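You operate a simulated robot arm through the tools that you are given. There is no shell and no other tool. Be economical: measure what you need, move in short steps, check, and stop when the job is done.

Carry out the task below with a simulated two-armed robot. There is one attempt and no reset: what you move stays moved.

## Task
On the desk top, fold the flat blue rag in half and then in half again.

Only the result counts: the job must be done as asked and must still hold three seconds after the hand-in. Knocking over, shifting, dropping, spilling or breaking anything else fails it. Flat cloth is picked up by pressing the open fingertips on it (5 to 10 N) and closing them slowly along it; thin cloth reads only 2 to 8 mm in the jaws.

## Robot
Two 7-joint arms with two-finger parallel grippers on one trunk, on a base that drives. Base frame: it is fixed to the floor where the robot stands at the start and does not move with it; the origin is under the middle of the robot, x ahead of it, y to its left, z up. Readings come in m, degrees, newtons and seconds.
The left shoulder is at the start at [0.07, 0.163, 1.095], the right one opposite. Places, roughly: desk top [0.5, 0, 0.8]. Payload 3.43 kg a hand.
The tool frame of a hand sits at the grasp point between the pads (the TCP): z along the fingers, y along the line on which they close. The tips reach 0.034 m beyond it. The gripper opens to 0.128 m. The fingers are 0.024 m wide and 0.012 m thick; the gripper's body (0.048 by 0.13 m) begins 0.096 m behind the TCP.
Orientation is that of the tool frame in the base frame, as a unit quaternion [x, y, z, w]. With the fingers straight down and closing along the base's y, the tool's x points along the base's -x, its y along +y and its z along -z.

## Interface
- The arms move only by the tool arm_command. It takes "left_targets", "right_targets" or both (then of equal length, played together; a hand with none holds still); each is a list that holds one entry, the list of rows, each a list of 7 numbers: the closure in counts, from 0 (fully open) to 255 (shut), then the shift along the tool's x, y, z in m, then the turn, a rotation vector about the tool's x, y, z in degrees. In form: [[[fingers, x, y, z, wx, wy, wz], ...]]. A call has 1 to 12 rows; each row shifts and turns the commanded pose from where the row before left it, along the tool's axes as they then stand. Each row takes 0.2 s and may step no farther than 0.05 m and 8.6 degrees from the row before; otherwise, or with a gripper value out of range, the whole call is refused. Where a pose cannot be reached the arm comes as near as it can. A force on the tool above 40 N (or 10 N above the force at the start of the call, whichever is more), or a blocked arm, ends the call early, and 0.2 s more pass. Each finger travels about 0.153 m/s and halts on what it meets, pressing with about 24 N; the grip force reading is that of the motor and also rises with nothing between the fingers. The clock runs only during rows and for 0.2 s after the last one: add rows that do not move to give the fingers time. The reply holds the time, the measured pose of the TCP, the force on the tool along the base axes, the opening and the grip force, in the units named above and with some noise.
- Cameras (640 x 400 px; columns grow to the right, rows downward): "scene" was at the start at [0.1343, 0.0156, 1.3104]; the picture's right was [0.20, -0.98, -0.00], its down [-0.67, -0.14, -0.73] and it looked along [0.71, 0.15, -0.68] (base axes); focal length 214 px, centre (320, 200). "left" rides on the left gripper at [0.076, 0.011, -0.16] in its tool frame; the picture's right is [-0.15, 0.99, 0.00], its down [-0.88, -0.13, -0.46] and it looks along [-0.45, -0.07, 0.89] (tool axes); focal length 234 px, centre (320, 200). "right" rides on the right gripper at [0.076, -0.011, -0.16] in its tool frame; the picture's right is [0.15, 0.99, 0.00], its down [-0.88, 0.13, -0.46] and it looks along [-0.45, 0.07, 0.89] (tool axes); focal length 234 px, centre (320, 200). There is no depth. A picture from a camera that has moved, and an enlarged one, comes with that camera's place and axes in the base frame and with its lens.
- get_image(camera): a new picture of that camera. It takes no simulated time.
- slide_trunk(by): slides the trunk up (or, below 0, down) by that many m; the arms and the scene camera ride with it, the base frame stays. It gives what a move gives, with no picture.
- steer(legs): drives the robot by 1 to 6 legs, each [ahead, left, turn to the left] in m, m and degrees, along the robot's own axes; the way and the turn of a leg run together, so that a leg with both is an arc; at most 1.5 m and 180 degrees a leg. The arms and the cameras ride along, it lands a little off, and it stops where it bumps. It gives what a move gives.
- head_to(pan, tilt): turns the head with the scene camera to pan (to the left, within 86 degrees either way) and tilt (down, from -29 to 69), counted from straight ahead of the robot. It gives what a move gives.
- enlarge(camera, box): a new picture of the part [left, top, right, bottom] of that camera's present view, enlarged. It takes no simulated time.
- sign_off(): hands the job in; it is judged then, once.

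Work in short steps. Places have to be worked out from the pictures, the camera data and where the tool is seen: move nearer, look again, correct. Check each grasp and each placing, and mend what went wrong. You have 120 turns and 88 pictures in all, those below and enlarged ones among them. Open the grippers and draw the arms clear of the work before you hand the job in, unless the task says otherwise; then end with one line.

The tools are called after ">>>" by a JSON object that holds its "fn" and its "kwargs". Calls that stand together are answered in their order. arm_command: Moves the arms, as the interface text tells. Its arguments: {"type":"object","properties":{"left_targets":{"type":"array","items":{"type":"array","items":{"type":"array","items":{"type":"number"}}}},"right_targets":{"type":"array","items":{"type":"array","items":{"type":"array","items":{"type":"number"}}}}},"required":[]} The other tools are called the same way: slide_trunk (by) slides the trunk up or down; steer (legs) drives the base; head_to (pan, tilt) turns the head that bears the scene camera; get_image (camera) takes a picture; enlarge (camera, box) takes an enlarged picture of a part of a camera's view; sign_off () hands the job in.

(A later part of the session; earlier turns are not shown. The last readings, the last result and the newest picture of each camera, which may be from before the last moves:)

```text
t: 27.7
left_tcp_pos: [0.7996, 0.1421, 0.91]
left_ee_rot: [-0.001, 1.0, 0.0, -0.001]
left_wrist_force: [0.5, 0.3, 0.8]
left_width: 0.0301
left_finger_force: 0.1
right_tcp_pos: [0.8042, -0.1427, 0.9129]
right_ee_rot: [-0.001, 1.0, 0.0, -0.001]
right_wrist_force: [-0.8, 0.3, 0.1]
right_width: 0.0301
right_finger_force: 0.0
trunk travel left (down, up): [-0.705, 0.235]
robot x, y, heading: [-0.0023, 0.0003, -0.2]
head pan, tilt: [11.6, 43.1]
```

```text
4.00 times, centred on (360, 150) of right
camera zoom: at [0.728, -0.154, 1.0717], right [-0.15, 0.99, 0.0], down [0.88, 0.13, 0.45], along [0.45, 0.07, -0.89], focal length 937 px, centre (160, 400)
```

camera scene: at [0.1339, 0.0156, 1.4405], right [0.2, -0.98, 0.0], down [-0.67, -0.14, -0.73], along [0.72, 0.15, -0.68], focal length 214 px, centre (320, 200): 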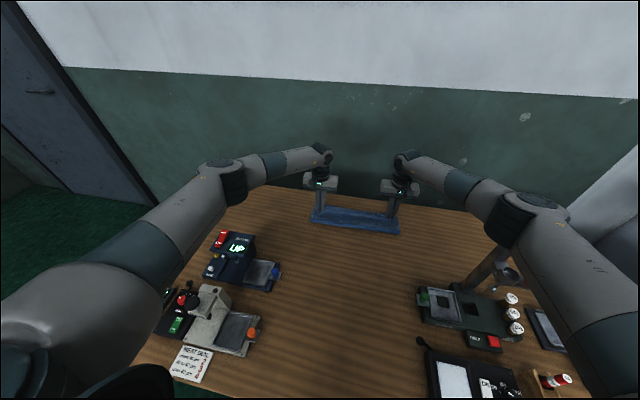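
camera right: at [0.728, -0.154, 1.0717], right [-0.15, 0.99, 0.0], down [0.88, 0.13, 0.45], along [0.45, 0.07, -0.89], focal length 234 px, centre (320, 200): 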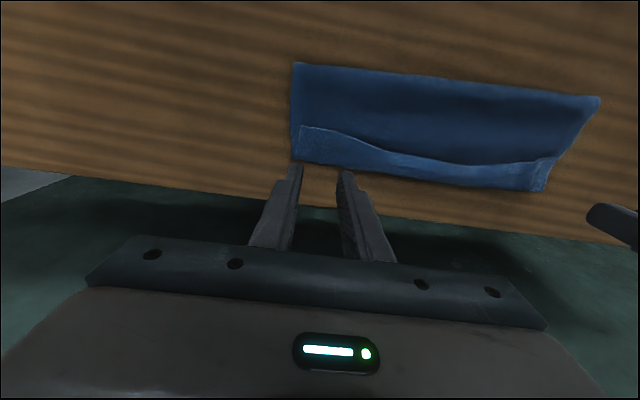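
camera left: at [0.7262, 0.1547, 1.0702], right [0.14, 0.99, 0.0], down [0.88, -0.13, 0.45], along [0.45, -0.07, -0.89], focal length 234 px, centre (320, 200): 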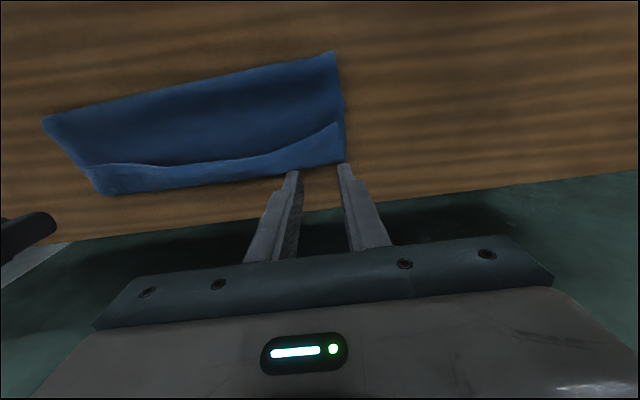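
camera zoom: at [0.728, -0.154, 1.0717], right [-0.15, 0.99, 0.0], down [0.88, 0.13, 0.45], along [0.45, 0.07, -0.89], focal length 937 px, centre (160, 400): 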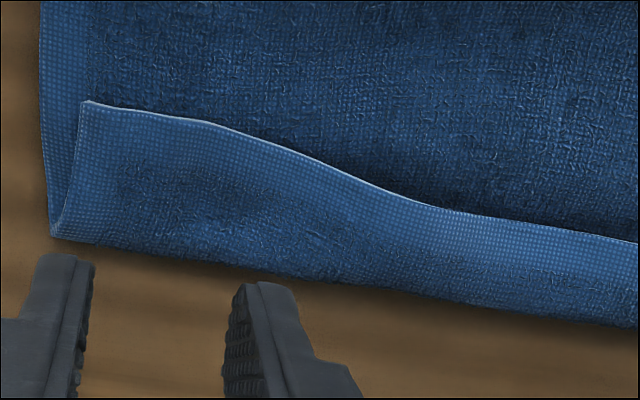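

The textures settle it: the hem strip is turned back on top, with its crease at x≈0.824 and the hem at about 0.785, because the fingers kept it facing the robot. The top half is therefore about 4 cm too long. I'll regrasp the flap at both corners, roll the fold back, then flip the flap forward.

>>> {"fn": "arm_command", "kwargs": {"left_targets": [[[195, 0, -0.003, 0.04, 0, 0, 0], [195, 0, 0, 0.04, 0, 0, 0], [195, 0, 0, 0.017, 0, 0, 0], [195, 0, 0, 0.005, 0, 0, 0], [195, 0, 0, 0.003, 0, 0, 0], [195, 0, 0, 0, 0, 0, 0]]], "right_targets": [[[195, 0, 0.003, 0.04, 0, 0, 0], [195, 0, 0, 0.04, 0, 0, 0], [195, 0, 0, 0.02, 0, 0, 0], [195, 0, 0, 0.005, 0, 0, 0], [195, 0, 0, 0.003, 0, 0, 0], [195, 0, 0, 0, 0, 0, 0]]]}}

```text
t: 29.1
left_tcp_pos: [0.8012, 0.1394, 0.8059]
left_ee_rot: [-0.001, 1.0, -0.001, 0.0]
left_wrist_force: [-0.6, -0.5, 0.0]
left_width: 0.0301
left_finger_force: 0.0
right_tcp_pos: [0.8039, -0.1395, 0.8035]
right_ee_rot: [0.0, 1.0, 0.0, 0.0]
right_wrist_force: [-0.9, -0.2, 0.5]
right_width: 0.0301
right_finger_force: 0.1
trunk travel left (down, up): [-0.705, 0.235]
robot x, y, heading: [-0.0006, 0.001, 0.0]
head pan, tilt: [11.6, 43.1]
```

There's no contact yet, so I'll creep lower.

>>> {"fn": "arm_command", "kwargs": {"left_targets": [[[195, 0, 0, 0.002, 0, 0, 0], [195, 0, 0, 0.002, 0, 0, 0], [195, 0, 0, 0, 0, 0, 0]]], "right_targets": [[[195, 0, 0, 0.0015, 0, 0, 0], [195, 0, 0, 0.0015, 0, 0, 0], [195, 0, 0, 0, 0, 0, 0]]]}}

```text
t: 29.9
left_tcp_pos: [0.7986, 0.1409, 0.8029]
left_ee_rot: [0.0, 1.0, 0.0, 0.0]
left_wrist_force: [-0.8, 0.2, 1.7]
left_width: 0.0301
left_finger_force: 0.0
right_tcp_pos: [0.8034, -0.1401, 0.802]
right_ee_rot: [0.0, 1.0, 0.0, 0.0]
right_wrist_force: [0.3, -0.9, 3.6]
right_width: 0.0303
right_finger_force: 0.1
trunk travel left (down, up): [-0.705, 0.235]
robot x, y, heading: [-0.0013, 0.0019, 0.1]
head pan, tilt: [11.6, 43.1]
```

The cloth is just touching, so I'll press 1–1.5 mm more and close slowly.

>>> {"fn": "arm_command", "kwargs": {"left_targets": [[[195, 0, 0, 0.002, 0, 0, 0], [201, 0, 0, 0, 0, 0, 0], [207, 0, 0, 0, 0, 0, 0], [213, 0, 0, 0, 0, 0, 0], [219, 0, 0, 0, 0, 0, 0], [225, 0, 0, 0, 0, 0, 0], [231, 0, 0, 0, 0, 0, 0], [237, 0, 0, 0, 0, 0, 0], [243, 0, 0, 0, 0, 0, 0], [249, 0, 0, 0, 0, 0, 0], [255, 0, 0, 0, 0, 0, 0], [255, 0, 0, 0, 0, 0, 0]]], "right_targets": [[[195, 0, 0, 0.001, 0, 0, 0], [201, 0, 0, 0, 0, 0, 0], [207, 0, 0, 0, 0, 0, 0], [213, 0, 0, 0, 0, 0, 0], [219, 0, 0, 0, 0, 0, 0], [225, 0, 0, 0, 0, 0, 0], [231, 0, 0, 0, 0, 0, 0], [237, 0, 0, 0, 0, 0, 0], [243, 0, 0, 0, 0, 0, 0], [249, 0, 0, 0, 0, 0, 0], [255, 0, 0, 0, 0, 0, 0], [255, 0, 0, 0, 0, 0, 0]]]}}

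>>> {"fn": "get_image", "kwargs": {"camera": "left"}}

>>> {"fn": "get_image", "kwargs": {"camera": "right"}}

```text
t: 32.5
left_tcp_pos: [0.7995, 0.1395, 0.8013]
left_ee_rot: [-0.001, 1.0, 0.0, 0.001]
left_wrist_force: [0.0, -0.5, 5.0]
left_width: 0.0044
left_finger_force: 24.3
right_tcp_pos: [0.8031, -0.1394, 0.8014]
right_ee_rot: [0.0, 1.0, -0.001, 0.001]
right_wrist_force: [0.2, 0.4, 4.7]
right_width: 0.0039
right_finger_force: 23.9
trunk travel left (down, up): [-0.705, 0.235]
robot x, y, heading: [-0.0006, -0.0027, 0.1]
head pan, tilt: [11.6, 43.1]
```

```text
51 pictures are left
camera left: at [0.7255, 0.1515, 0.9604], right [0.15, 0.99, 0.0], down [0.88, -0.13, 0.46], along [0.45, -0.07, -0.89], focal length 234 px, centre (320, 200)
```

left: 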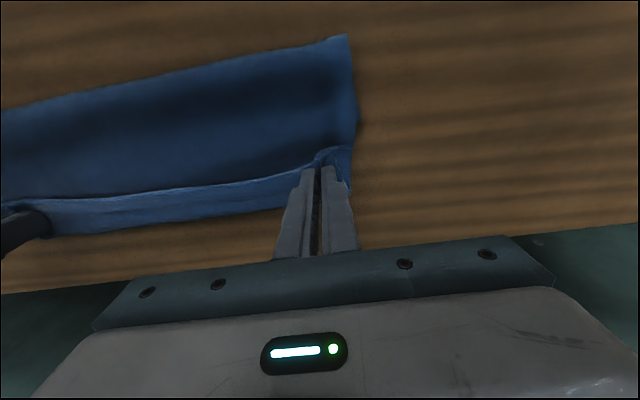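

```text
50 pictures are left
camera right: at [0.7253, -0.1515, 0.9605], right [-0.15, 0.99, 0.0], down [0.88, 0.13, 0.46], along [0.45, 0.07, -0.89], focal length 234 px, centre (320, 200)
```

right: 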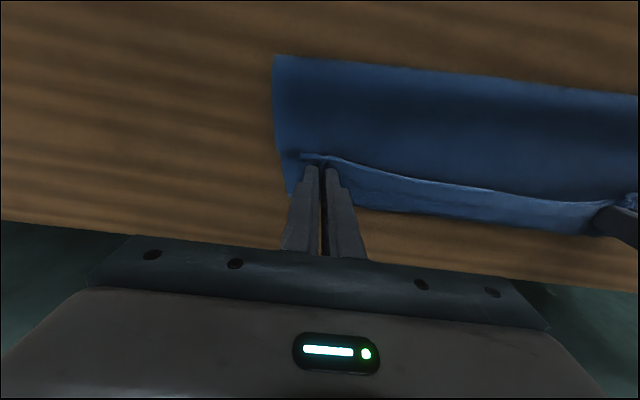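

Both hands have the flap again. I'll lift it and draw it slightly back, then check that the bottom layer stays.

>>> {"fn": "arm_command", "kwargs": {"left_targets": [[[255, 0, 0, -0.012, 0, 0, 0], [255, 0.004, 0, -0.018, 0, 0, 0], [255, 0.01, 0, -0.02, 0, 0, 0], [255, 0.014, 0, -0.02, 0, 0, 0], [255, 0.015, 0, -0.015, 0, 0, 0], [255, 0.015, 0, -0.01, 0, 0, 0], [255, 0, 0, 0, 0, 0, 0]]], "right_targets": [[[255, 0, 0, -0.012, 0, 0, 0], [255, 0.004, 0, -0.018, 0, 0, 0], [255, 0.01, 0, -0.02, 0, 0, 0], [255, 0.014, 0, -0.02, 0, 0, 0], [255, 0.015, 0, -0.015, 0, 0, 0], [255, 0.015, 0, -0.01, 0, 0, 0], [255, 0, 0, 0, 0, 0, 0]]]}}

>>> {"fn": "enlarge", "kwargs": {"camera": "scene", "box": [270, 160, 430, 260]}}

>>> {"fn": "get_image", "kwargs": {"camera": "left"}}

```text
t: 34.1
left_tcp_pos: [0.7419, 0.1404, 0.8942]
left_ee_rot: [-0.001, 1.0, 0.0, 0.0]
left_wrist_force: [0.1, -1.3, 0.9]
left_width: 0.0041
left_finger_force: 23.9
right_tcp_pos: [0.7444, -0.1418, 0.893]
right_ee_rot: [0.001, 1.0, 0.0, 0.001]
right_wrist_force: [0.2, 1.3, 0.0]
right_width: 0.004
right_finger_force: 23.8
trunk travel left (down, up): [-0.705, 0.235]
robot x, y, heading: [-0.0028, -0.0029, -0.4]
head pan, tilt: [11.6, 43.1]
```

```text
4.00 times, centred on (350, 210) of scene
camera zoom: at [0.135, 0.0156, 1.4403], right [0.2, -0.98, 0.0], down [-0.67, -0.14, -0.73], along [0.71, 0.15, -0.68], focal length 858 px, centre (200, 160)
```

zoom: 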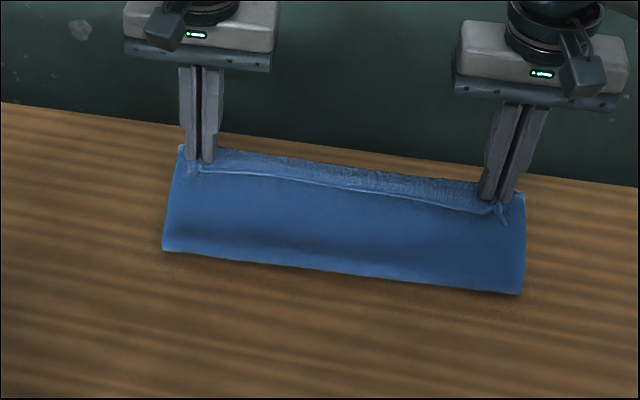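

```text
48 pictures are left
camera left: at [0.6683, 0.152, 1.054], right [0.14, 0.99, 0.0], down [0.88, -0.13, 0.46], along [0.45, -0.07, -0.89], focal length 234 px, centre (320, 200)
```

left: 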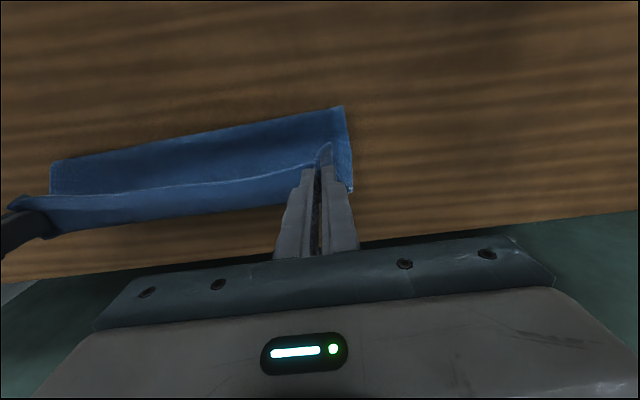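

The fold line hasn't moved. I'll draw the hem further back and lower to unroll more cloth, then look.

>>> {"fn": "arm_command", "kwargs": {"left_targets": [[[255, 0.025, 0, 0, 0, 0, 0], [255, 0.025, 0, 0, 0, 0, 0], [255, 0.025, 0, 0.01, 0, 0, 0], [255, 0.025, 0, 0.015, 0, 0, 0], [255, 0.02, 0, 0.015, 0, 0, 0], [255, 0.015, 0, 0.01, 0, 0, 0], [255, 0, 0, 0, 0, 0, 0]]], "right_targets": [[[255, 0.025, 0, 0, 0, 0, 0], [255, 0.025, 0, 0, 0, 0, 0], [255, 0.025, 0, 0.01, 0, 0, 0], [255, 0.025, 0, 0.015, 0, 0, 0], [255, 0.02, 0, 0.015, 0, 0, 0], [255, 0.015, 0, 0.01, 0, 0, 0], [255, 0, 0, 0, 0, 0, 0]]]}}

>>> {"fn": "enlarge", "kwargs": {"camera": "scene", "box": [262, 160, 438, 270]}}

>>> {"fn": "get_image", "kwargs": {"camera": "scene"}}

```text
t: 35.7
left_tcp_pos: [0.6079, 0.1391, 0.8454]
left_ee_rot: [0.0, 1.0, 0.0, -0.001]
left_wrist_force: [-0.7, -0.6, -0.5]
left_width: 0.0042
left_finger_force: 24.2
right_tcp_pos: [0.6092, -0.1394, 0.8437]
right_ee_rot: [0.001, 1.0, 0.0, 0.0]
right_wrist_force: [0.4, -0.6, 0.0]
right_width: 0.004
right_finger_force: 23.7
trunk travel left (down, up): [-0.705, 0.235]
robot x, y, heading: [-0.0038, 0.0018, 0.1]
head pan, tilt: [11.6, 43.1]
```

```text
3.64 times, centred on (350, 215) of scene
camera zoom: at [0.1345, 0.0156, 1.4404], right [0.2, -0.98, 0.0], down [-0.67, -0.14, -0.73], along [0.71, 0.15, -0.68], focal length 780 px, centre (211, 146)
```

zoom: 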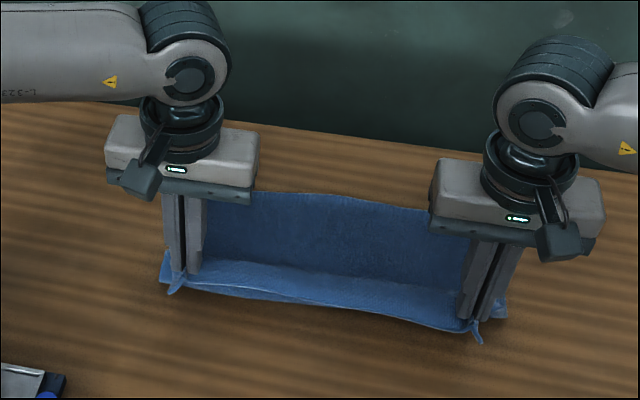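

```text
46 pictures are left
camera scene: at [0.1345, 0.0156, 1.4404], right [0.2, -0.98, 0.0], down [-0.67, -0.14, -0.73], along [0.71, 0.15, -0.68], focal length 214 px, centre (320, 200)
```

scene: 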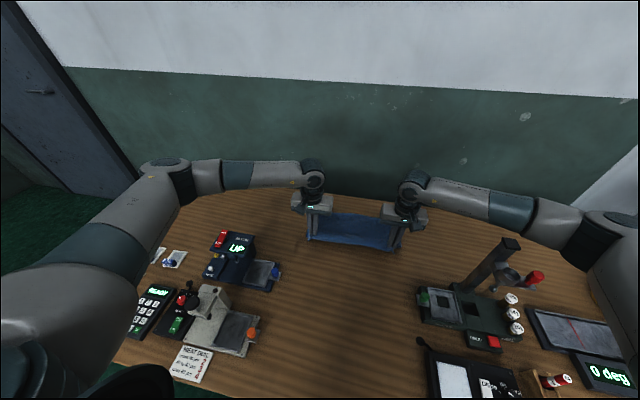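

The bottom layer's far edge is actually at x≈0.78, so the fold line should end near 0.658. I'll come forward on a low arc and put down at TCP x≈0.727, so the hem will line up once the flap is flipped.

>>> {"fn": "arm_command", "kwargs": {"left_targets": [[[255, -0.012, 0, -0.01, 0, 0, 0], [255, -0.015, 0, -0.01, 0, 0, 0], [255, -0.02, 0, -0.005, 0, 0, 0], [255, -0.02, 0, 0, 0, 0, 0], [255, -0.02, 0, 0.005, 0, 0, 0], [255, -0.015, 0, 0.015, 0, 0, 0], [255, -0.012, 0, 0.02, 0, 0, 0], [255, -0.005, 0, 0.015, 0, 0, 0], [255, 0, 0, 0.008, 0, 0, 0], [255, 0, 0, 0, 0, 0, 0]]], "right_targets": [[[255, -0.012, 0, -0.01, 0, 0, 0], [255, -0.015, 0, -0.01, 0, 0, 0], [255, -0.02, 0, -0.005, 0, 0, 0], [255, -0.02, 0, 0, 0, 0, 0], [255, -0.02, 0, 0.005, 0, 0, 0], [255, -0.015, 0, 0.015, 0, 0, 0], [255, -0.012, 0, 0.02, 0, 0, 0], [255, -0.005, 0, 0.015, 0, 0, 0], [255, 0, 0, 0.007, 0, 0, 0], [255, 0, 0, 0, 0, 0, 0]]]}}

>>> {"fn": "enlarge", "kwargs": {"camera": "scene", "box": [262, 160, 438, 270]}}

>>> {"fn": "get_image", "kwargs": {"camera": "left"}}

```text
t: 37.9
left_tcp_pos: [0.7267, 0.1391, 0.8053]
left_ee_rot: [-0.001, 1.0, 0.0, 0.0]
left_wrist_force: [-0.3, -1.0, 1.8]
left_width: 0.0039
left_finger_force: 23.7
right_tcp_pos: [0.7298, -0.1397, 0.8082]
right_ee_rot: [0.0, 1.0, 0.001, 0.0]
right_wrist_force: [0.7, 1.7, 0.4]
right_width: 0.0039
right_finger_force: 23.9
trunk travel left (down, up): [-0.705, 0.235]
robot x, y, heading: [0.0006, 0.0005, -0.4]
head pan, tilt: [11.6, 43.1]
```

```text
3.64 times, centred on (350, 215) of scene
camera zoom: at [0.134, 0.0157, 1.4404], right [0.2, -0.98, 0.0], down [-0.67, -0.14, -0.73], along [0.72, 0.15, -0.68], focal length 780 px, centre (211, 146)
```

zoom: 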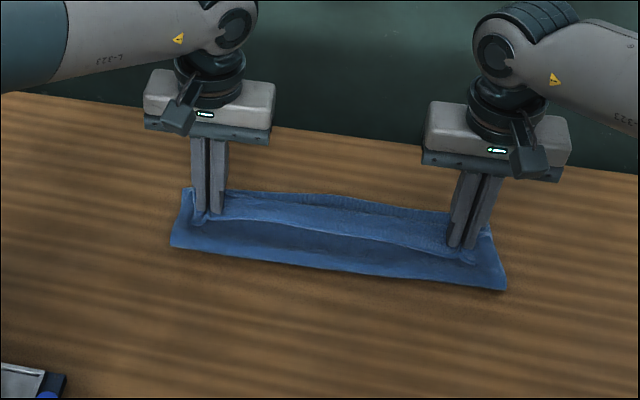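

```text
44 pictures are left
camera left: at [0.6528, 0.1517, 0.9658], right [0.15, 0.99, 0.0], down [0.88, -0.13, 0.46], along [0.45, -0.07, -0.89], focal length 234 px, centre (320, 200)
```

left: 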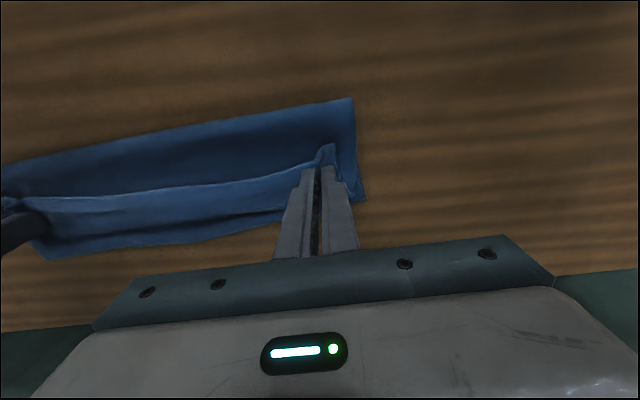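

The crease is about 3 cm short of the bottom edge, as intended. I'll release and lift off.

>>> {"fn": "arm_command", "kwargs": {"left_targets": [[[255, 0, 0, 0.002, 0, 0, 0], [235, 0, 0, 0, 0, 0, 0], [215, 0, 0, 0, 0, 0, 0], [195, 0, 0, 0, 0, 0, 0], [195, 0, 0, 0, 0, 0, 0], [195, 0, 0, -0.01, 0, 0, 0], [195, 0, 0, -0.02, 0, 0, 0], [195, 0, 0, -0.04, 0, 0, 0], [195, 0, 0, -0.04, 0, 0, 0], [195, 0, 0, 0, 0, 0, 0]]], "right_targets": [[[255, 0, 0, 0.004, 0, 0, 0], [235, 0, 0, 0, 0, 0, 0], [215, 0, 0, 0, 0, 0, 0], [195, 0, 0, 0, 0, 0, 0], [195, 0, 0, 0, 0, 0, 0], [195, 0, 0, -0.01, 0, 0, 0], [195, 0, 0, -0.02, 0, 0, 0], [195, 0, 0, -0.04, 0, 0, 0], [195, 0, 0, -0.04, 0, 0, 0], [195, 0, 0, 0, 0, 0, 0]]]}}

>>> {"fn": "enlarge", "kwargs": {"camera": "scene", "box": [290, 180, 418, 260]}}

>>> {"fn": "get_image", "kwargs": {"camera": "left"}}

```text
t: 40.1
left_tcp_pos: [0.7273, 0.141, 0.9137]
left_ee_rot: [-0.001, 1.0, 0.0, -0.001]
left_wrist_force: [-0.3, 0.6, -0.2]
left_width: 0.0303
left_finger_force: 0.1
right_tcp_pos: [0.7313, -0.1407, 0.9158]
right_ee_rot: [0.0, 1.0, 0.0, -0.001]
right_wrist_force: [0.9, -0.8, -0.8]
right_width: 0.03
right_finger_force: 0.0
trunk travel left (down, up): [-0.705, 0.235]
robot x, y, heading: [-0.0029, -0.0022, 0.0]
head pan, tilt: [11.6, 43.1]
```

```text
5.00 times, centred on (354, 220) of scene
camera zoom: at [0.1353, 0.0156, 1.4402], right [0.2, -0.98, 0.0], down [-0.67, -0.14, -0.73], along [0.71, 0.15, -0.68], focal length 1072 px, centre (150, 100)
```

zoom: 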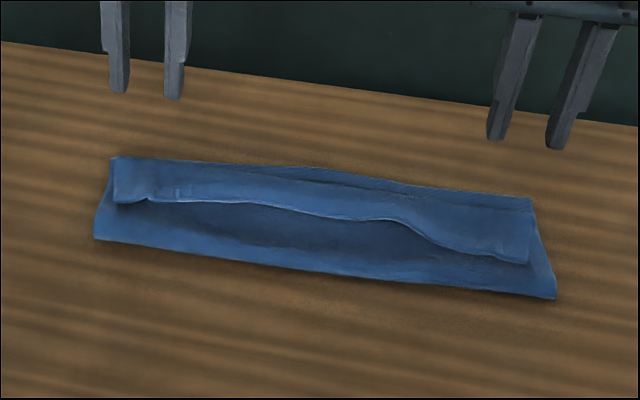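

```text
42 pictures are left
camera left: at [0.6531, 0.1527, 1.0738], right [0.14, 0.99, 0.0], down [0.88, -0.13, 0.45], along [0.45, -0.07, -0.89], focal length 234 px, centre (320, 200)
```

left: 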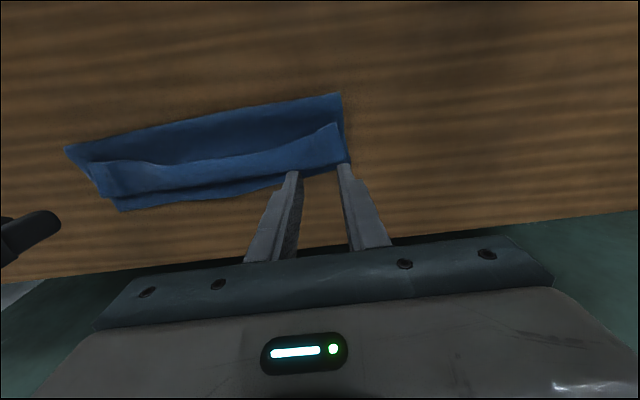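

The flap still lies back: hem at x≈0.71, crease about 0.76, bottom edge about 0.785, fold about 0.675. I'll tilt both hands 40° with the fingers pointing forward so only their rear tip corner touches close to the hem, which lets me turn the hem over when I straighten them.

>>> {"fn": "arm_command", "kwargs": {"left_targets": [[[200, 0, 0, 0, 0, -8, 0], [205, 0, 0, 0, 0, -8, 0], [205, 0, 0, 0, 0, -8, 0], [205, 0, 0, 0, 0, -8, 0], [205, 0, 0, 0, 0, -8, 0], [205, 0.031, 0, 0.022, 0, 0, 0], [205, 0.031, 0, 0.022, 0, 0, 0], [205, 0, 0, 0, 0, 0, 0]]], "right_targets": [[[200, 0, 0, 0, 0, -8, 0], [205, 0, 0, 0, 0, -8, 0], [205, 0, 0, 0, 0, -8, 0], [205, 0, 0, 0, 0, -8, 0], [205, 0, 0, 0, 0, -8, 0], [205, 0.036, 0, 0.02, 0, 0, 0], [205, 0.036, 0, 0.019, 0, 0, 0], [205, 0, 0, 0, 0, 0, 0]]]}}

>>> {"fn": "get_image", "kwargs": {"camera": "scene"}}

>>> {"fn": "get_image", "kwargs": {"camera": "left"}}

>>> {"fn": "get_image", "kwargs": {"camera": "right"}}

```text
t: 41.9
left_tcp_pos: [0.7073, 0.1396, 0.8432]
left_ee_rot: [-0.001, 0.94, 0.0, 0.342]
left_wrist_force: [0.8, -0.5, 0.4]
left_width: 0.0252
left_finger_force: 0.1
right_tcp_pos: [0.7006, -0.1405, 0.8381]
right_ee_rot: [0.0, 0.94, 0.001, 0.341]
right_wrist_force: [0.7, -0.3, -0.8]
right_width: 0.0251
right_finger_force: 0.1
trunk travel left (down, up): [-0.705, 0.235]
robot x, y, heading: [0.0008, -0.0036, 0.1]
head pan, tilt: [11.6, 43.1]
```

```text
41 pictures are left
camera scene: at [0.1339, 0.0158, 1.4405], right [0.2, -0.98, 0.0], down [-0.67, -0.14, -0.73], along [0.72, 0.15, -0.68], focal length 214 px, centre (320, 200)
```

scene: 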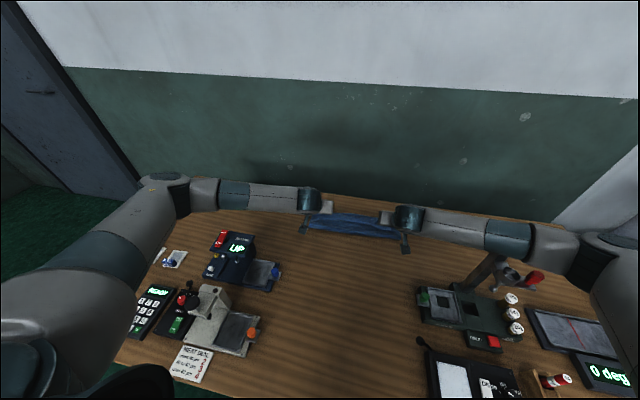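

```text
40 pictures are left
camera left: at [0.5479, 0.1517, 0.9165], right [0.11, 0.99, 0.09], down [0.38, -0.13, 0.92], along [0.92, -0.07, -0.39], focal length 234 px, centre (320, 200)
```

left: 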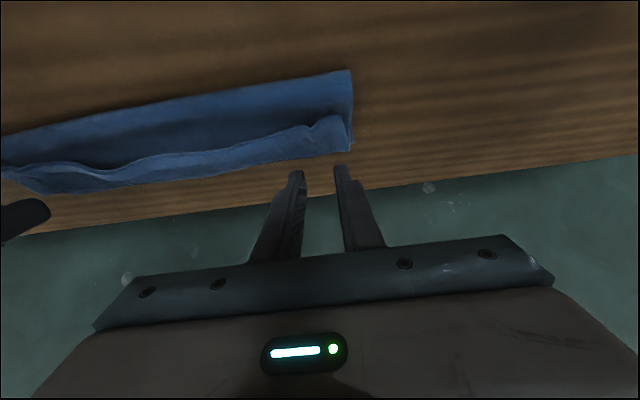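

```text
39 pictures are left
camera right: at [0.5383, -0.1522, 0.9115], right [-0.11, 0.99, -0.09], down [0.38, 0.13, 0.92], along [0.92, 0.07, -0.39], focal length 234 px, centre (320, 200)
```

right: 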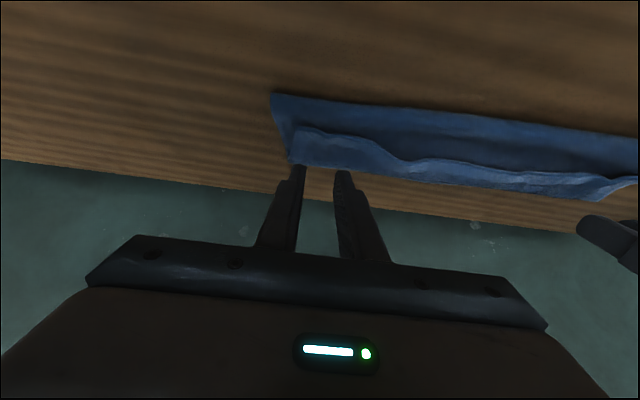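

The right forearm is passing very close over the post. I'll raise the trunk 8 cm and bring the hands back down by the same amount before going lower.

>>> {"fn": "slide_trunk", "kwargs": {"by": 0.08}}

>>> {"fn": "arm_command", "kwargs": {"left_targets": [[[205, 0.0128, 0, 0.0153, 0, 0, 0], [205, 0.0128, 0, 0.0153, 0, 0, 0], [205, 0.0128, 0, 0.0153, 0, 0, 0], [205, 0.0128, 0, 0.0153, 0, 0, 0], [205, 0, 0, 0, 0, 0, 0]]], "right_targets": [[[205, 0.0128, 0, 0.0153, 0, 0, 0], [205, 0.0128, 0, 0.0153, 0, 0, 0], [205, 0.0128, 0, 0.0153, 0, 0, 0], [205, 0.0128, 0, 0.0153, 0, 0, 0], [205, 0, 0, 0, 0, 0, 0]]]}}

>>> {"fn": "get_image", "kwargs": {"camera": "scene"}}

```text
t: 43.1
left_tcp_pos: [0.7069, 0.1393, 0.9222]
left_ee_rot: [-0.001, 0.94, 0.0, 0.342]
left_wrist_force: [-0.8, 0.0, 0.1]
left_width: 0.0251
left_finger_force: 0.2
right_tcp_pos: [0.7009, -0.1401, 0.9181]
right_ee_rot: [0.0, 0.939, 0.0, 0.343]
right_wrist_force: [0.5, -0.4, -0.1]
right_width: 0.0251
right_finger_force: 0.0
trunk travel left (down, up): [-0.785, 0.155]
robot x, y, heading: [0.0004, -0.0001, -0.5]
head pan, tilt: [11.6, 43.1]
```

```text
t: 44.3
left_tcp_pos: [0.7081, 0.1409, 0.8432]
left_ee_rot: [-0.001, 0.94, 0.0, 0.342]
left_wrist_force: [0.3, -0.8, -0.4]
left_width: 0.0251
left_finger_force: 0.1
right_tcp_pos: [0.7008, -0.1403, 0.8378]
right_ee_rot: [0.0, 0.939, 0.0, 0.343]
right_wrist_force: [-0.6, -0.2, -0.1]
right_width: 0.025
right_finger_force: 0.0
trunk travel left (down, up): [-0.785, 0.155]
robot x, y, heading: [-0.0001, -0.0002, 0.1]
head pan, tilt: [11.6, 43.1]
```

```text
38 pictures are left
camera scene: at [0.1339, 0.0157, 1.5204], right [0.2, -0.98, 0.0], down [-0.67, -0.14, -0.73], along [0.72, 0.15, -0.68], focal length 214 px, centre (320, 200)
```

scene: 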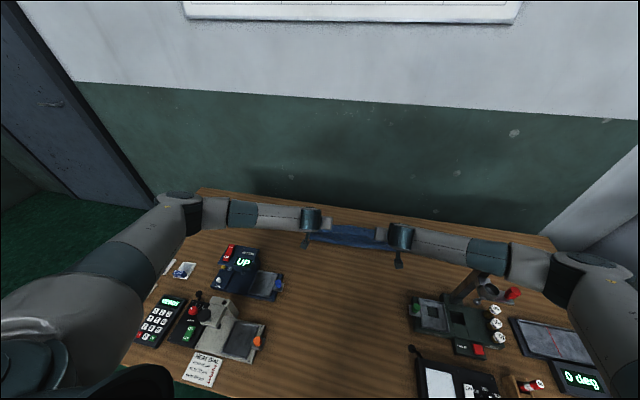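

The forearm is now above the post top. I'll come down gently toward the flap and watch for any deflection.

>>> {"fn": "arm_command", "kwargs": {"left_targets": [[[205, 0.0064, 0, 0.0077, 0, 0, 0], [205, 0.0052, 0, 0.0061, 0, 0, 0], [205, 0, 0, 0, 0, 0, 0]]], "right_targets": [[[205, 0.0052, 0, 0.0061, 0, 0, 0], [205, 0.0038, 0, 0.0046, 0, 0, 0], [205, 0, 0, 0, 0, 0, 0]]]}}

>>> {"fn": "enlarge", "kwargs": {"camera": "left", "box": [200, 50, 456, 210]}}

>>> {"fn": "enlarge", "kwargs": {"camera": "right", "box": [200, 50, 456, 210]}}

```text
t: 45.1
left_tcp_pos: [0.7089, 0.1402, 0.8253]
left_ee_rot: [-0.001, 0.94, 0.001, 0.342]
left_wrist_force: [0.2, -0.6, 0.2]
left_width: 0.0252
left_finger_force: 0.1
right_tcp_pos: [0.7001, -0.1413, 0.8228]
right_ee_rot: [0.0, 0.94, 0.0, 0.342]
right_wrist_force: [-0.5, 0.8, 0.7]
right_width: 0.0251
right_finger_force: 0.1
trunk travel left (down, up): [-0.785, 0.155]
robot x, y, heading: [0.003, 0.0, 0.1]
head pan, tilt: [11.6, 43.1]
```

```text
2.50 times, centred on (328, 130) of left
camera zoom: at [0.5488, 0.1519, 0.899], right [0.11, 0.99, 0.09], down [0.38, -0.13, 0.92], along [0.92, -0.07, -0.39], focal length 585 px, centre (300, 375)
```

zoom: 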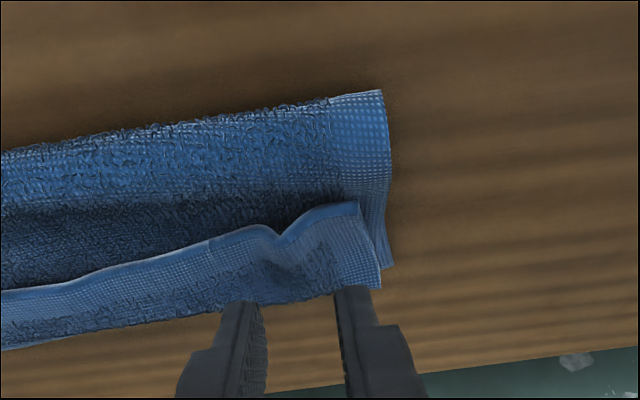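

```text
2.50 times, centred on (328, 130) of right
camera zoom: at [0.5389, -0.1526, 0.8971], right [-0.11, 0.99, -0.09], down [0.38, 0.13, 0.92], along [0.92, 0.07, -0.39], focal length 585 px, centre (300, 375)
```

zoom: 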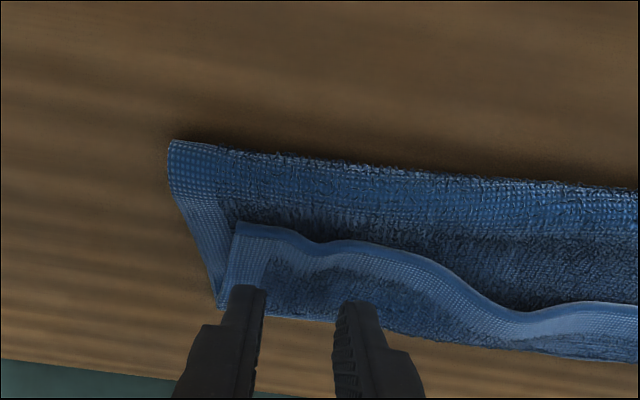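

The hem edge is at x≈0.705 on the left and 0.70 on the right. I'll shift slightly toward the robot, so the rear tip corners land about 8 mm inside it, and creep down.

>>> {"fn": "arm_command", "kwargs": {"left_targets": [[[205, 0.0077, 0, -0.0064, 0, 0, 0], [205, 0.0032, 0, 0.0038, 0, 0, 0], [205, 0.0026, 0, 0.0031, 0, 0, 0], [205, 0, 0, 0, 0, 0, 0]]], "right_targets": [[[205, 0.0046, 0, -0.0039, 0, 0, 0], [205, 0.0026, 0, 0.0031, 0, 0, 0], [205, 0.0019, 0, 0.0023, 0, 0, 0], [205, 0, 0, 0, 0, 0, 0]]]}}

```text
t: 46.1
left_tcp_pos: [0.698, 0.139, 0.8165]
left_ee_rot: [-0.001, 0.94, 0.0, 0.341]
left_wrist_force: [-1.6, 0.4, 0.1]
left_width: 0.0254
left_finger_force: 0.1
right_tcp_pos: [0.6941, -0.1417, 0.8169]
right_ee_rot: [0.0, 0.94, 0.0, 0.342]
right_wrist_force: [0.0, -0.6, -0.5]
right_width: 0.025
right_finger_force: 0.0
trunk travel left (down, up): [-0.785, 0.155]
robot x, y, heading: [0.0004, -0.0022, -0.0]
head pan, tilt: [11.6, 43.1]
```

Still no contact (tip corner at about z 0.783), so I'll go down in 3 mm steps.

>>> {"fn": "arm_command", "kwargs": {"left_targets": [[[205, 0.0019, 0, 0.0023, 0, 0, 0], [205, 0.0019, 0, 0.0023, 0, 0, 0], [205, 0, 0, 0, 0, 0, 0]]], "right_targets": [[[205, 0.0019, 0, 0.0023, 0, 0, 0], [205, 0.0019, 0, 0.0023, 0, 0, 0], [205, 0, 0, 0, 0, 0, 0]]]}}

>>> {"fn": "enlarge", "kwargs": {"camera": "left", "box": [200, 50, 456, 210]}}

>>> {"fn": "enlarge", "kwargs": {"camera": "right", "box": [200, 50, 456, 210]}}

```text
t: 46.9
left_tcp_pos: [0.6976, 0.1394, 0.8115]
left_ee_rot: [-0.001, 0.94, 0.0, 0.342]
left_wrist_force: [0.4, -0.4, 0.1]
left_width: 0.0251
left_finger_force: 0.0
right_tcp_pos: [0.695, -0.1406, 0.8112]
right_ee_rot: [-0.001, 0.94, 0.0, 0.342]
right_wrist_force: [-0.7, 0.7, 0.2]
right_width: 0.0252
right_finger_force: 0.0
trunk travel left (down, up): [-0.785, 0.155]
robot x, y, heading: [0.0022, 0.0016, -0.0]
head pan, tilt: [11.6, 43.1]
```

```text
2.50 times, centred on (328, 130) of left
camera zoom: at [0.538, 0.1512, 0.8844], right [0.11, 0.99, 0.09], down [0.38, -0.13, 0.92], along [0.92, -0.07, -0.39], focal length 585 px, centre (300, 375)
```

zoom: 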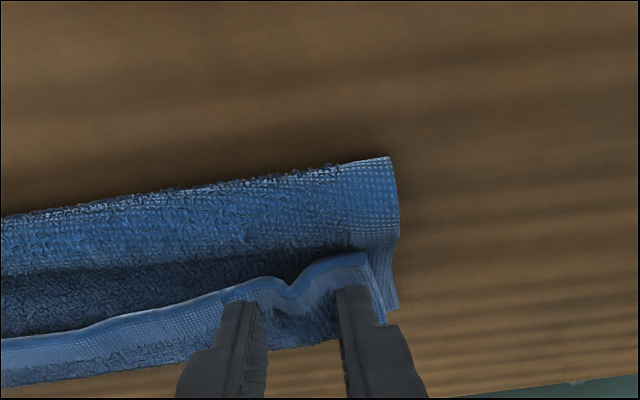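

```text
2.50 times, centred on (328, 130) of right
camera zoom: at [0.5326, -0.1523, 0.885], right [-0.11, 0.99, -0.09], down [0.38, 0.13, 0.92], along [0.92, 0.07, -0.39], focal length 585 px, centre (300, 375)
```

zoom: 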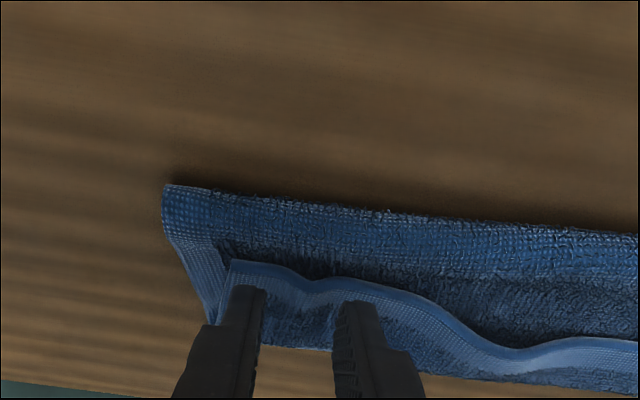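

The tips sit just inside the hem on both sides. A few more millimetres down to contact.

>>> {"fn": "arm_command", "kwargs": {"left_targets": [[[205, 0.0013, 0, 0.0015, 0, 0, 0], [205, 0.0013, 0, 0.0015, 0, 0, 0], [205, 0, 0, 0, 0, 0, 0]]], "right_targets": [[[205, 0.0013, 0, 0.0015, 0, 0, 0], [205, 0.0013, 0, 0.0015, 0, 0, 0], [205, 0, 0, 0, 0, 0, 0]]]}}

```text
t: 47.7
left_tcp_pos: [0.6975, 0.1394, 0.8075]
left_ee_rot: [-0.001, 0.94, 0.0, 0.342]
left_wrist_force: [-0.6, -0.9, -0.1]
left_width: 0.025
left_finger_force: 0.1
right_tcp_pos: [0.6942, -0.1407, 0.8077]
right_ee_rot: [0.0, 0.939, 0.0, 0.343]
right_wrist_force: [-0.3, 0.7, 0.8]
right_width: 0.0253
right_finger_force: 0.0
trunk travel left (down, up): [-0.785, 0.155]
robot x, y, heading: [-0.0013, 0.0038, -0.0]
head pan, tilt: [11.6, 43.1]
```

>>> {"fn": "arm_command", "kwargs": {"left_targets": [[[205, 0.0013, 0, 0.0015, 0, 0, 0], [205, 0.0013, 0, 0.0015, 0, 0, 0], [205, 0, 0, 0, 0, 0, 0]]], "right_targets": [[[205, 0.0013, 0, 0.0015, 0, 0, 0], [205, 0.0013, 0, 0.0015, 0, 0, 0], [205, 0, 0, 0, 0, 0, 0]]]}}

```text
t: 48.5
left_tcp_pos: [0.6971, 0.1388, 0.803]
left_ee_rot: [-0.001, 0.94, 0.001, 0.342]
left_wrist_force: [0.0, -0.5, 2.6]
left_width: 0.0251
left_finger_force: 0.0
right_tcp_pos: [0.694, -0.1406, 0.8033]
right_ee_rot: [0.0, 0.94, 0.0, 0.342]
right_wrist_force: [0.0, -0.1, 0.5]
right_width: 0.0251
right_finger_force: 0.0
trunk travel left (down, up): [-0.785, 0.155]
robot x, y, heading: [0.0014, 0.0007, -0.2]
head pan, tilt: [11.6, 43.1]
```

Light contact on the left and nearly there on the right. I'll go down 1–2 mm more and close slowly.

>>> {"fn": "arm_command", "kwargs": {"left_targets": [[[205, 0.0006, 0, 0.0007, 0, 0, 0], [211, 0, 0, 0, 0, 0, 0], [217, 0, 0, 0, 0, 0, 0], [223, 0, 0, 0, 0, 0, 0], [229, 0, 0, 0, 0, 0, 0], [235, 0, 0, 0, 0, 0, 0], [241, 0, 0, 0, 0, 0, 0], [247, 0, 0, 0, 0, 0, 0], [255, 0, 0, 0, 0, 0, 0], [255, 0, 0, 0, 0, 0, 0], [255, 0, 0, 0, 0, 0, 0]]], "right_targets": [[[205, 0.0013, 0, 0.0015, 0, 0, 0], [211, 0, 0, 0, 0, 0, 0], [217, 0, 0, 0, 0, 0, 0], [223, 0, 0, 0, 0, 0, 0], [229, 0, 0, 0, 0, 0, 0], [235, 0, 0, 0, 0, 0, 0], [241, 0, 0, 0, 0, 0, 0], [247, 0, 0, 0, 0, 0, 0], [255, 0, 0, 0, 0, 0, 0], [255, 0, 0, 0, 0, 0, 0], [255, 0, 0, 0, 0, 0, 0]]]}}

>>> {"fn": "enlarge", "kwargs": {"camera": "left", "box": [200, 80, 456, 240]}}

>>> {"fn": "enlarge", "kwargs": {"camera": "right", "box": [200, 80, 456, 240]}}

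```text
t: 50.9
left_tcp_pos: [0.6975, 0.1407, 0.8022]
left_ee_rot: [-0.001, 0.94, 0.0, 0.342]
left_wrist_force: [0.6, 0.8, 3.2]
left_width: 0.0034
left_finger_force: 23.9
right_tcp_pos: [0.6953, -0.1406, 0.8029]
right_ee_rot: [0.001, 0.94, -0.001, 0.341]
right_wrist_force: [-0.2, -0.5, 1.9]
right_width: 0.0029
right_finger_force: 24.0
trunk travel left (down, up): [-0.785, 0.155]
robot x, y, heading: [-0.0008, -0.0029, -0.2]
head pan, tilt: [11.6, 43.1]
```

```text
2.50 times, centred on (328, 160) of left
camera zoom: at [0.5373, 0.1518, 0.8756], right [0.11, 0.99, 0.09], down [0.38, -0.13, 0.92], along [0.92, -0.07, -0.39], focal length 585 px, centre (300, 300)
```

zoom: 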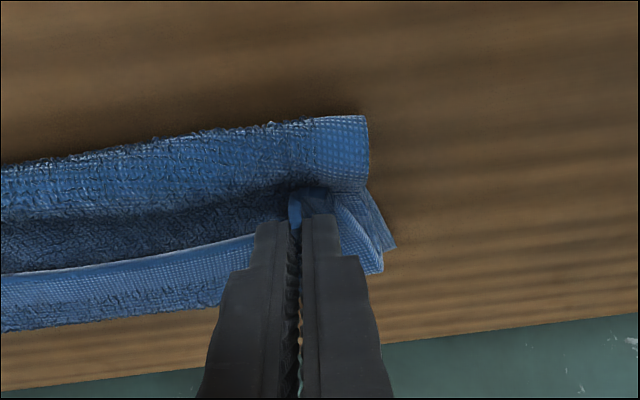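

```text
2.50 times, centred on (328, 160) of right
camera zoom: at [0.5318, -0.1524, 0.8759], right [-0.11, 0.99, -0.09], down [0.38, 0.13, 0.92], along [0.92, 0.07, -0.39], focal length 585 px, centre (300, 300)
```

zoom: 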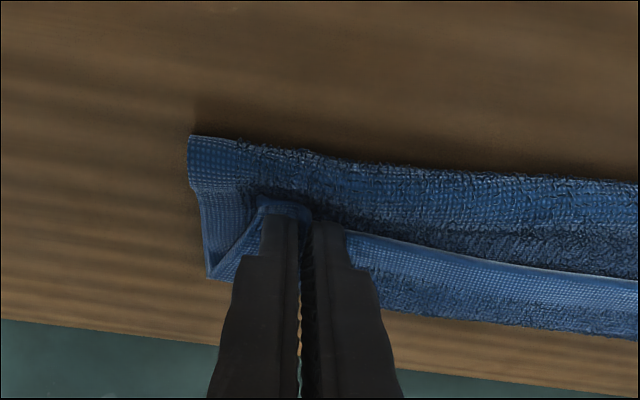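

The readings are 3.4 and 2.9 mm, so each hand has the hem. I'll lift 4 cm and check.

>>> {"fn": "arm_command", "kwargs": {"left_targets": [[[255, -0.0064, 0, -0.0077, 0, 0, 0], [255, -0.0096, 0, -0.0115, 0, 0, 0], [255, -0.0096, 0, -0.0115, 0, 0, 0], [255, 0, 0, 0, 0, 0, 0]]], "right_targets": [[[255, -0.0064, 0, -0.0077, 0, 0, 0], [255, -0.0096, 0, -0.0115, 0, 0, 0], [255, -0.0096, 0, -0.0115, 0, 0, 0], [255, 0, 0, 0, 0, 0, 0]]]}}

>>> {"fn": "get_image", "kwargs": {"camera": "left"}}

>>> {"fn": "get_image", "kwargs": {"camera": "right"}}

```text
t: 51.9
left_tcp_pos: [0.6981, 0.1402, 0.8412]
left_ee_rot: [-0.001, 0.94, 0.0, 0.341]
left_wrist_force: [-0.3, 0.2, -0.5]
left_width: 0.0034
left_finger_force: 23.4
right_tcp_pos: [0.6957, -0.1417, 0.8422]
right_ee_rot: [0.0, 0.94, 0.0, 0.342]
right_wrist_force: [0.8, 1.0, -1.6]
right_width: 0.003
right_finger_force: 24.1
trunk travel left (down, up): [-0.785, 0.155]
robot x, y, heading: [0.0008, 0.0042, 0.1]
head pan, tilt: [11.6, 43.1]
```

```text
31 pictures are left
camera left: at [0.5385, 0.1512, 0.9147], right [0.11, 0.99, 0.09], down [0.38, -0.13, 0.92], along [0.92, -0.07, -0.39], focal length 234 px, centre (320, 200)
```

left: 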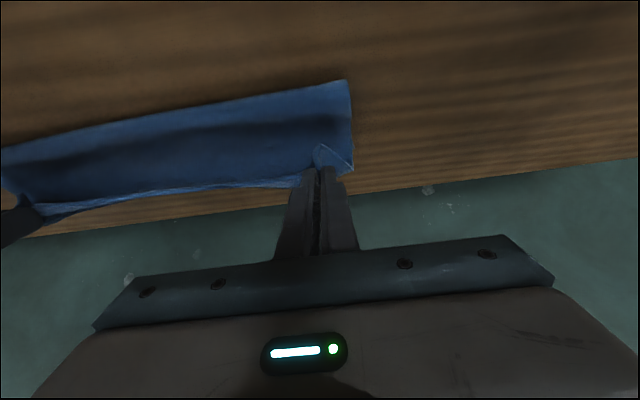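

```text
30 pictures are left
camera right: at [0.5331, -0.1528, 0.915], right [-0.11, 0.99, -0.09], down [0.38, 0.13, 0.92], along [0.92, 0.07, -0.39], focal length 234 px, centre (320, 200)
```

right: 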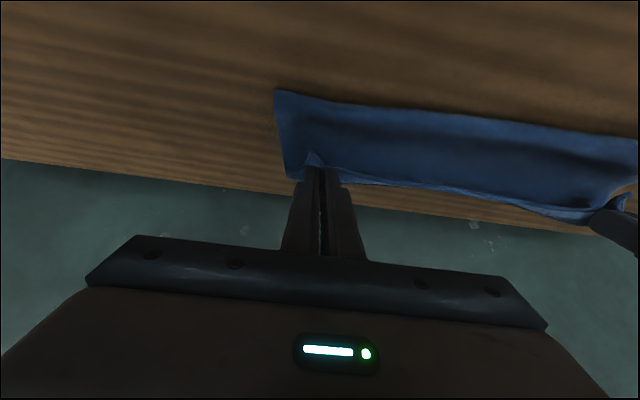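

The flap is up on both sides. I'll straighten the hands to vertical, move forward and up, then lower the trunk 8 cm for reach.

>>> {"fn": "arm_command", "kwargs": {"left_targets": [[[255, 0, 0, 0, 0, 8, 0], [255, 0, 0, 0, 0, 8, 0], [255, 0, 0, 0, 0, 8, 0], [255, 0, 0, 0, 0, 8, 0], [255, 0, 0, 0, 0, 8, 0], [255, -0.015, 0, -0.015, 0, 0, 0], [255, -0.015, 0, -0.015, 0, 0, 0], [255, -0.015, 0, -0.015, 0, 0, 0], [255, -0.007, 0, -0.012, 0, 0, 0], [255, 0, 0, 0, 0, 0, 0]]], "right_targets": [[[255, 0, 0, 0, 0, 8, 0], [255, 0, 0, 0, 0, 8, 0], [255, 0, 0, 0, 0, 8, 0], [255, 0, 0, 0, 0, 8, 0], [255, 0, 0, 0, 0, 8, 0], [255, -0.015, 0, -0.015, 0, 0, 0], [255, -0.015, 0, -0.015, 0, 0, 0], [255, -0.015, 0, -0.015, 0, 0, 0], [255, -0.007, 0, -0.012, 0, 0, 0], [255, 0, 0, 0, 0, 0, 0]]]}}

>>> {"fn": "slide_trunk", "kwargs": {"by": -0.08}}

>>> {"fn": "enlarge", "kwargs": {"camera": "scene", "box": [278, 170, 438, 270]}}

```text
t: 54.1
left_tcp_pos: [0.7505, 0.1395, 0.8985]
left_ee_rot: [-0.001, 1.0, 0.0, 0.0]
left_wrist_force: [-0.7, 0.1, -1.3]
left_width: 0.0031
left_finger_force: 23.7
right_tcp_pos: [0.7478, -0.1389, 0.8973]
right_ee_rot: [0.0, 1.0, 0.0, -0.002]
right_wrist_force: [0.0, -0.6, 0.2]
right_width: 0.0031
right_finger_force: 24.0
trunk travel left (down, up): [-0.785, 0.155]
robot x, y, heading: [-0.0039, -0.0013, -0.3]
head pan, tilt: [11.6, 43.1]
```

```text
t: 55.2
left_tcp_pos: [0.751, 0.1395, 0.8189]
left_ee_rot: [-0.001, 1.0, 0.0, 0.0]
left_wrist_force: [0.6, 0.1, -0.1]
left_width: 0.003
left_finger_force: 23.9
right_tcp_pos: [0.7462, -0.1397, 0.8191]
right_ee_rot: [0.0, 1.0, 0.0, 0.0]
right_wrist_force: [0.5, -0.1, -0.9]
right_width: 0.0032
right_finger_force: 23.8
trunk travel left (down, up): [-0.705, 0.235]
robot x, y, heading: [0.0015, 0.0018, -0.0]
head pan, tilt: [11.6, 43.1]
```

```text
4.00 times, centred on (358, 220) of scene
camera zoom: at [0.1341, 0.0157, 1.4405], right [0.2, -0.98, 0.0], down [-0.67, -0.14, -0.73], along [0.72, 0.15, -0.68], focal length 858 px, centre (168, 120)
```

zoom: 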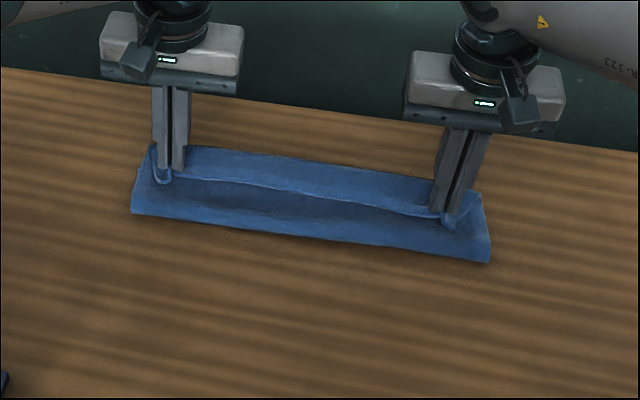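

The fold now sits at x≈0.705 with the far edge around 0.807. I'll carry the hem forward about 5 cm, staying low, then lower and look.

>>> {"fn": "arm_command", "kwargs": {"left_targets": [[[255, -0.015, 0, -0.003, 0, 0, 0], [255, -0.015, 0, 0, 0, 0, 0], [255, -0.012, 0, 0, 0, 0, 0], [255, -0.008, 0, 0.006, 0, 0, 0], [255, 0, 0, 0.009, 0, 0, 0], [255, 0, 0, 0, 0, 0, 0]]], "right_targets": [[[255, -0.015, 0, -0.003, 0, 0, 0], [255, -0.015, 0, 0, 0, 0, 0], [255, -0.014, 0, 0, 0, 0, 0], [255, -0.01, 0, 0.006, 0, 0, 0], [255, 0, 0, 0.009, 0, 0, 0], [255, 0, 0, 0, 0, 0, 0]]]}}

>>> {"fn": "enlarge", "kwargs": {"camera": "scene", "box": [278, 170, 438, 270]}}

>>> {"fn": "get_image", "kwargs": {"camera": "left"}}

```text
t: 56.6
left_tcp_pos: [0.7997, 0.1392, 0.8075]
left_ee_rot: [-0.001, 1.0, 0.0, -0.001]
left_wrist_force: [0.7, 0.2, -0.2]
left_width: 0.0031
left_finger_force: 23.8
right_tcp_pos: [0.8007, -0.1403, 0.8068]
right_ee_rot: [0.0, 1.0, 0.0, 0.0]
right_wrist_force: [0.5, 0.3, 0.5]
right_width: 0.0035
right_finger_force: 24.1
trunk travel left (down, up): [-0.705, 0.235]
robot x, y, heading: [-0.0005, -0.0008, -0.1]
head pan, tilt: [11.6, 43.1]
```

```text
4.00 times, centred on (358, 220) of scene
camera zoom: at [0.1342, 0.0157, 1.4404], right [0.2, -0.98, 0.0], down [-0.67, -0.14, -0.73], along [0.72, 0.15, -0.68], focal length 858 px, centre (168, 120)
```

zoom: 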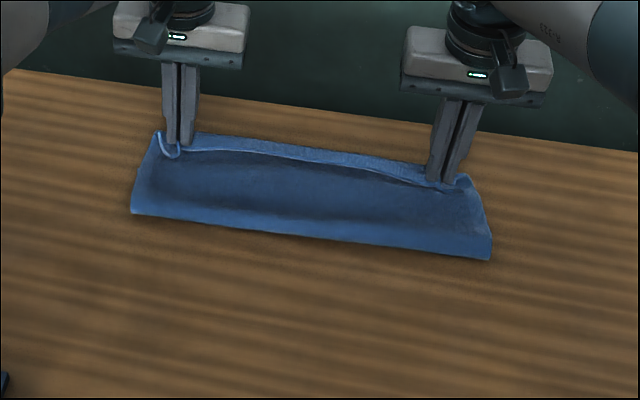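

```text
27 pictures are left
camera left: at [0.7253, 0.1516, 0.9666], right [0.15, 0.99, 0.0], down [0.88, -0.13, 0.46], along [0.45, -0.07, -0.89], focal length 234 px, centre (320, 200)
```

left: 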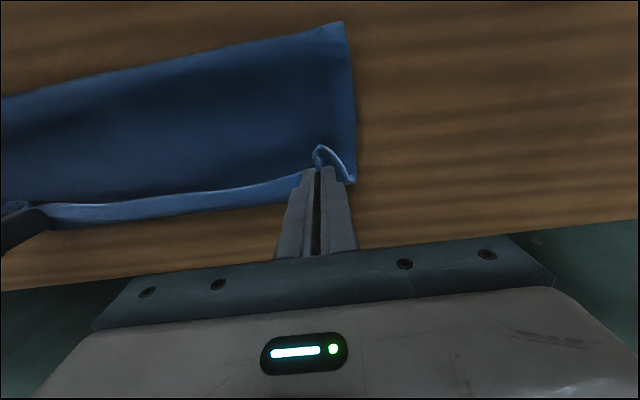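

The turned-back strip is now only about 1.5–2 cm. I'll release and see how it settles.

>>> {"fn": "arm_command", "kwargs": {"left_targets": [[[255, -0.004, 0, 0.002, 0, 0, 0], [235, -0.003, 0, 0, 0, 0, 0], [215, -0.002, 0, 0, 0, 0, 0], [200, 0, 0, 0, 0, 0, 0], [200, 0, 0, -0.01, 0, 0, 0], [200, 0, 0, -0.03, 0, 0, 0], [200, 0, 0, -0.04, 0, 0, 0], [200, 0, 0, -0.04, 0, 0, 0], [200, 0, 0, 0, 0, 0, 0]]], "right_targets": [[[255, -0.004, 0, 0.002, 0, 0, 0], [235, -0.003, 0, 0, 0, 0, 0], [215, -0.002, 0, 0, 0, 0, 0], [200, 0, 0, 0, 0, 0, 0], [200, 0, 0, -0.01, 0, 0, 0], [200, 0, 0, -0.03, 0, 0, 0], [200, 0, 0, -0.04, 0, 0, 0], [200, 0, 0, -0.04, 0, 0, 0], [200, 0, 0, 0, 0, 0, 0]]]}}

>>> {"fn": "enlarge", "kwargs": {"camera": "scene", "box": [294, 180, 422, 260]}}

>>> {"fn": "get_image", "kwargs": {"camera": "right"}}

```text
t: 58.6
left_tcp_pos: [0.8099, 0.1408, 0.9253]
left_ee_rot: [-0.001, 1.0, 0.0, -0.001]
left_wrist_force: [0.0, -0.6, -0.1]
left_width: 0.0276
left_finger_force: 0.1
right_tcp_pos: [0.8232, -0.1414, 0.8822]
right_ee_rot: [-0.002, 1.0, -0.001, 0.001]
right_wrist_force: [-0.5, 1.0, 0.4]
right_width: 0.0274
right_finger_force: 0.1
right hand out of reach, approached as far as the arm can: row 6, 7, 8
trunk travel left (down, up): [-0.705, 0.235]
robot x, y, heading: [0.005, -0.0026, -0.1]
head pan, tilt: [11.6, 43.1]
```

```text
5.00 times, centred on (358, 220) of scene
camera zoom: at [0.1353, 0.0154, 1.4402], right [0.2, -0.98, 0.0], down [-0.67, -0.14, -0.73], along [0.71, 0.15, -0.68], focal length 1072 px, centre (130, 100)
```

zoom: 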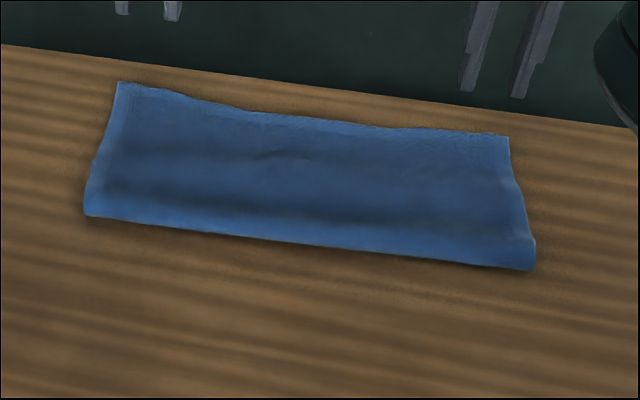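

```text
25 pictures are left
camera right: at [0.7466, -0.1538, 1.0405], right [-0.15, 0.99, 0.0], down [0.88, 0.13, 0.46], along [0.45, 0.07, -0.89], focal length 234 px, centre (320, 200)
```

right: 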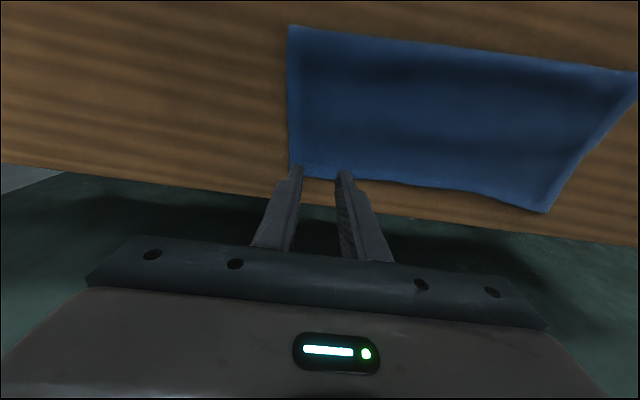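

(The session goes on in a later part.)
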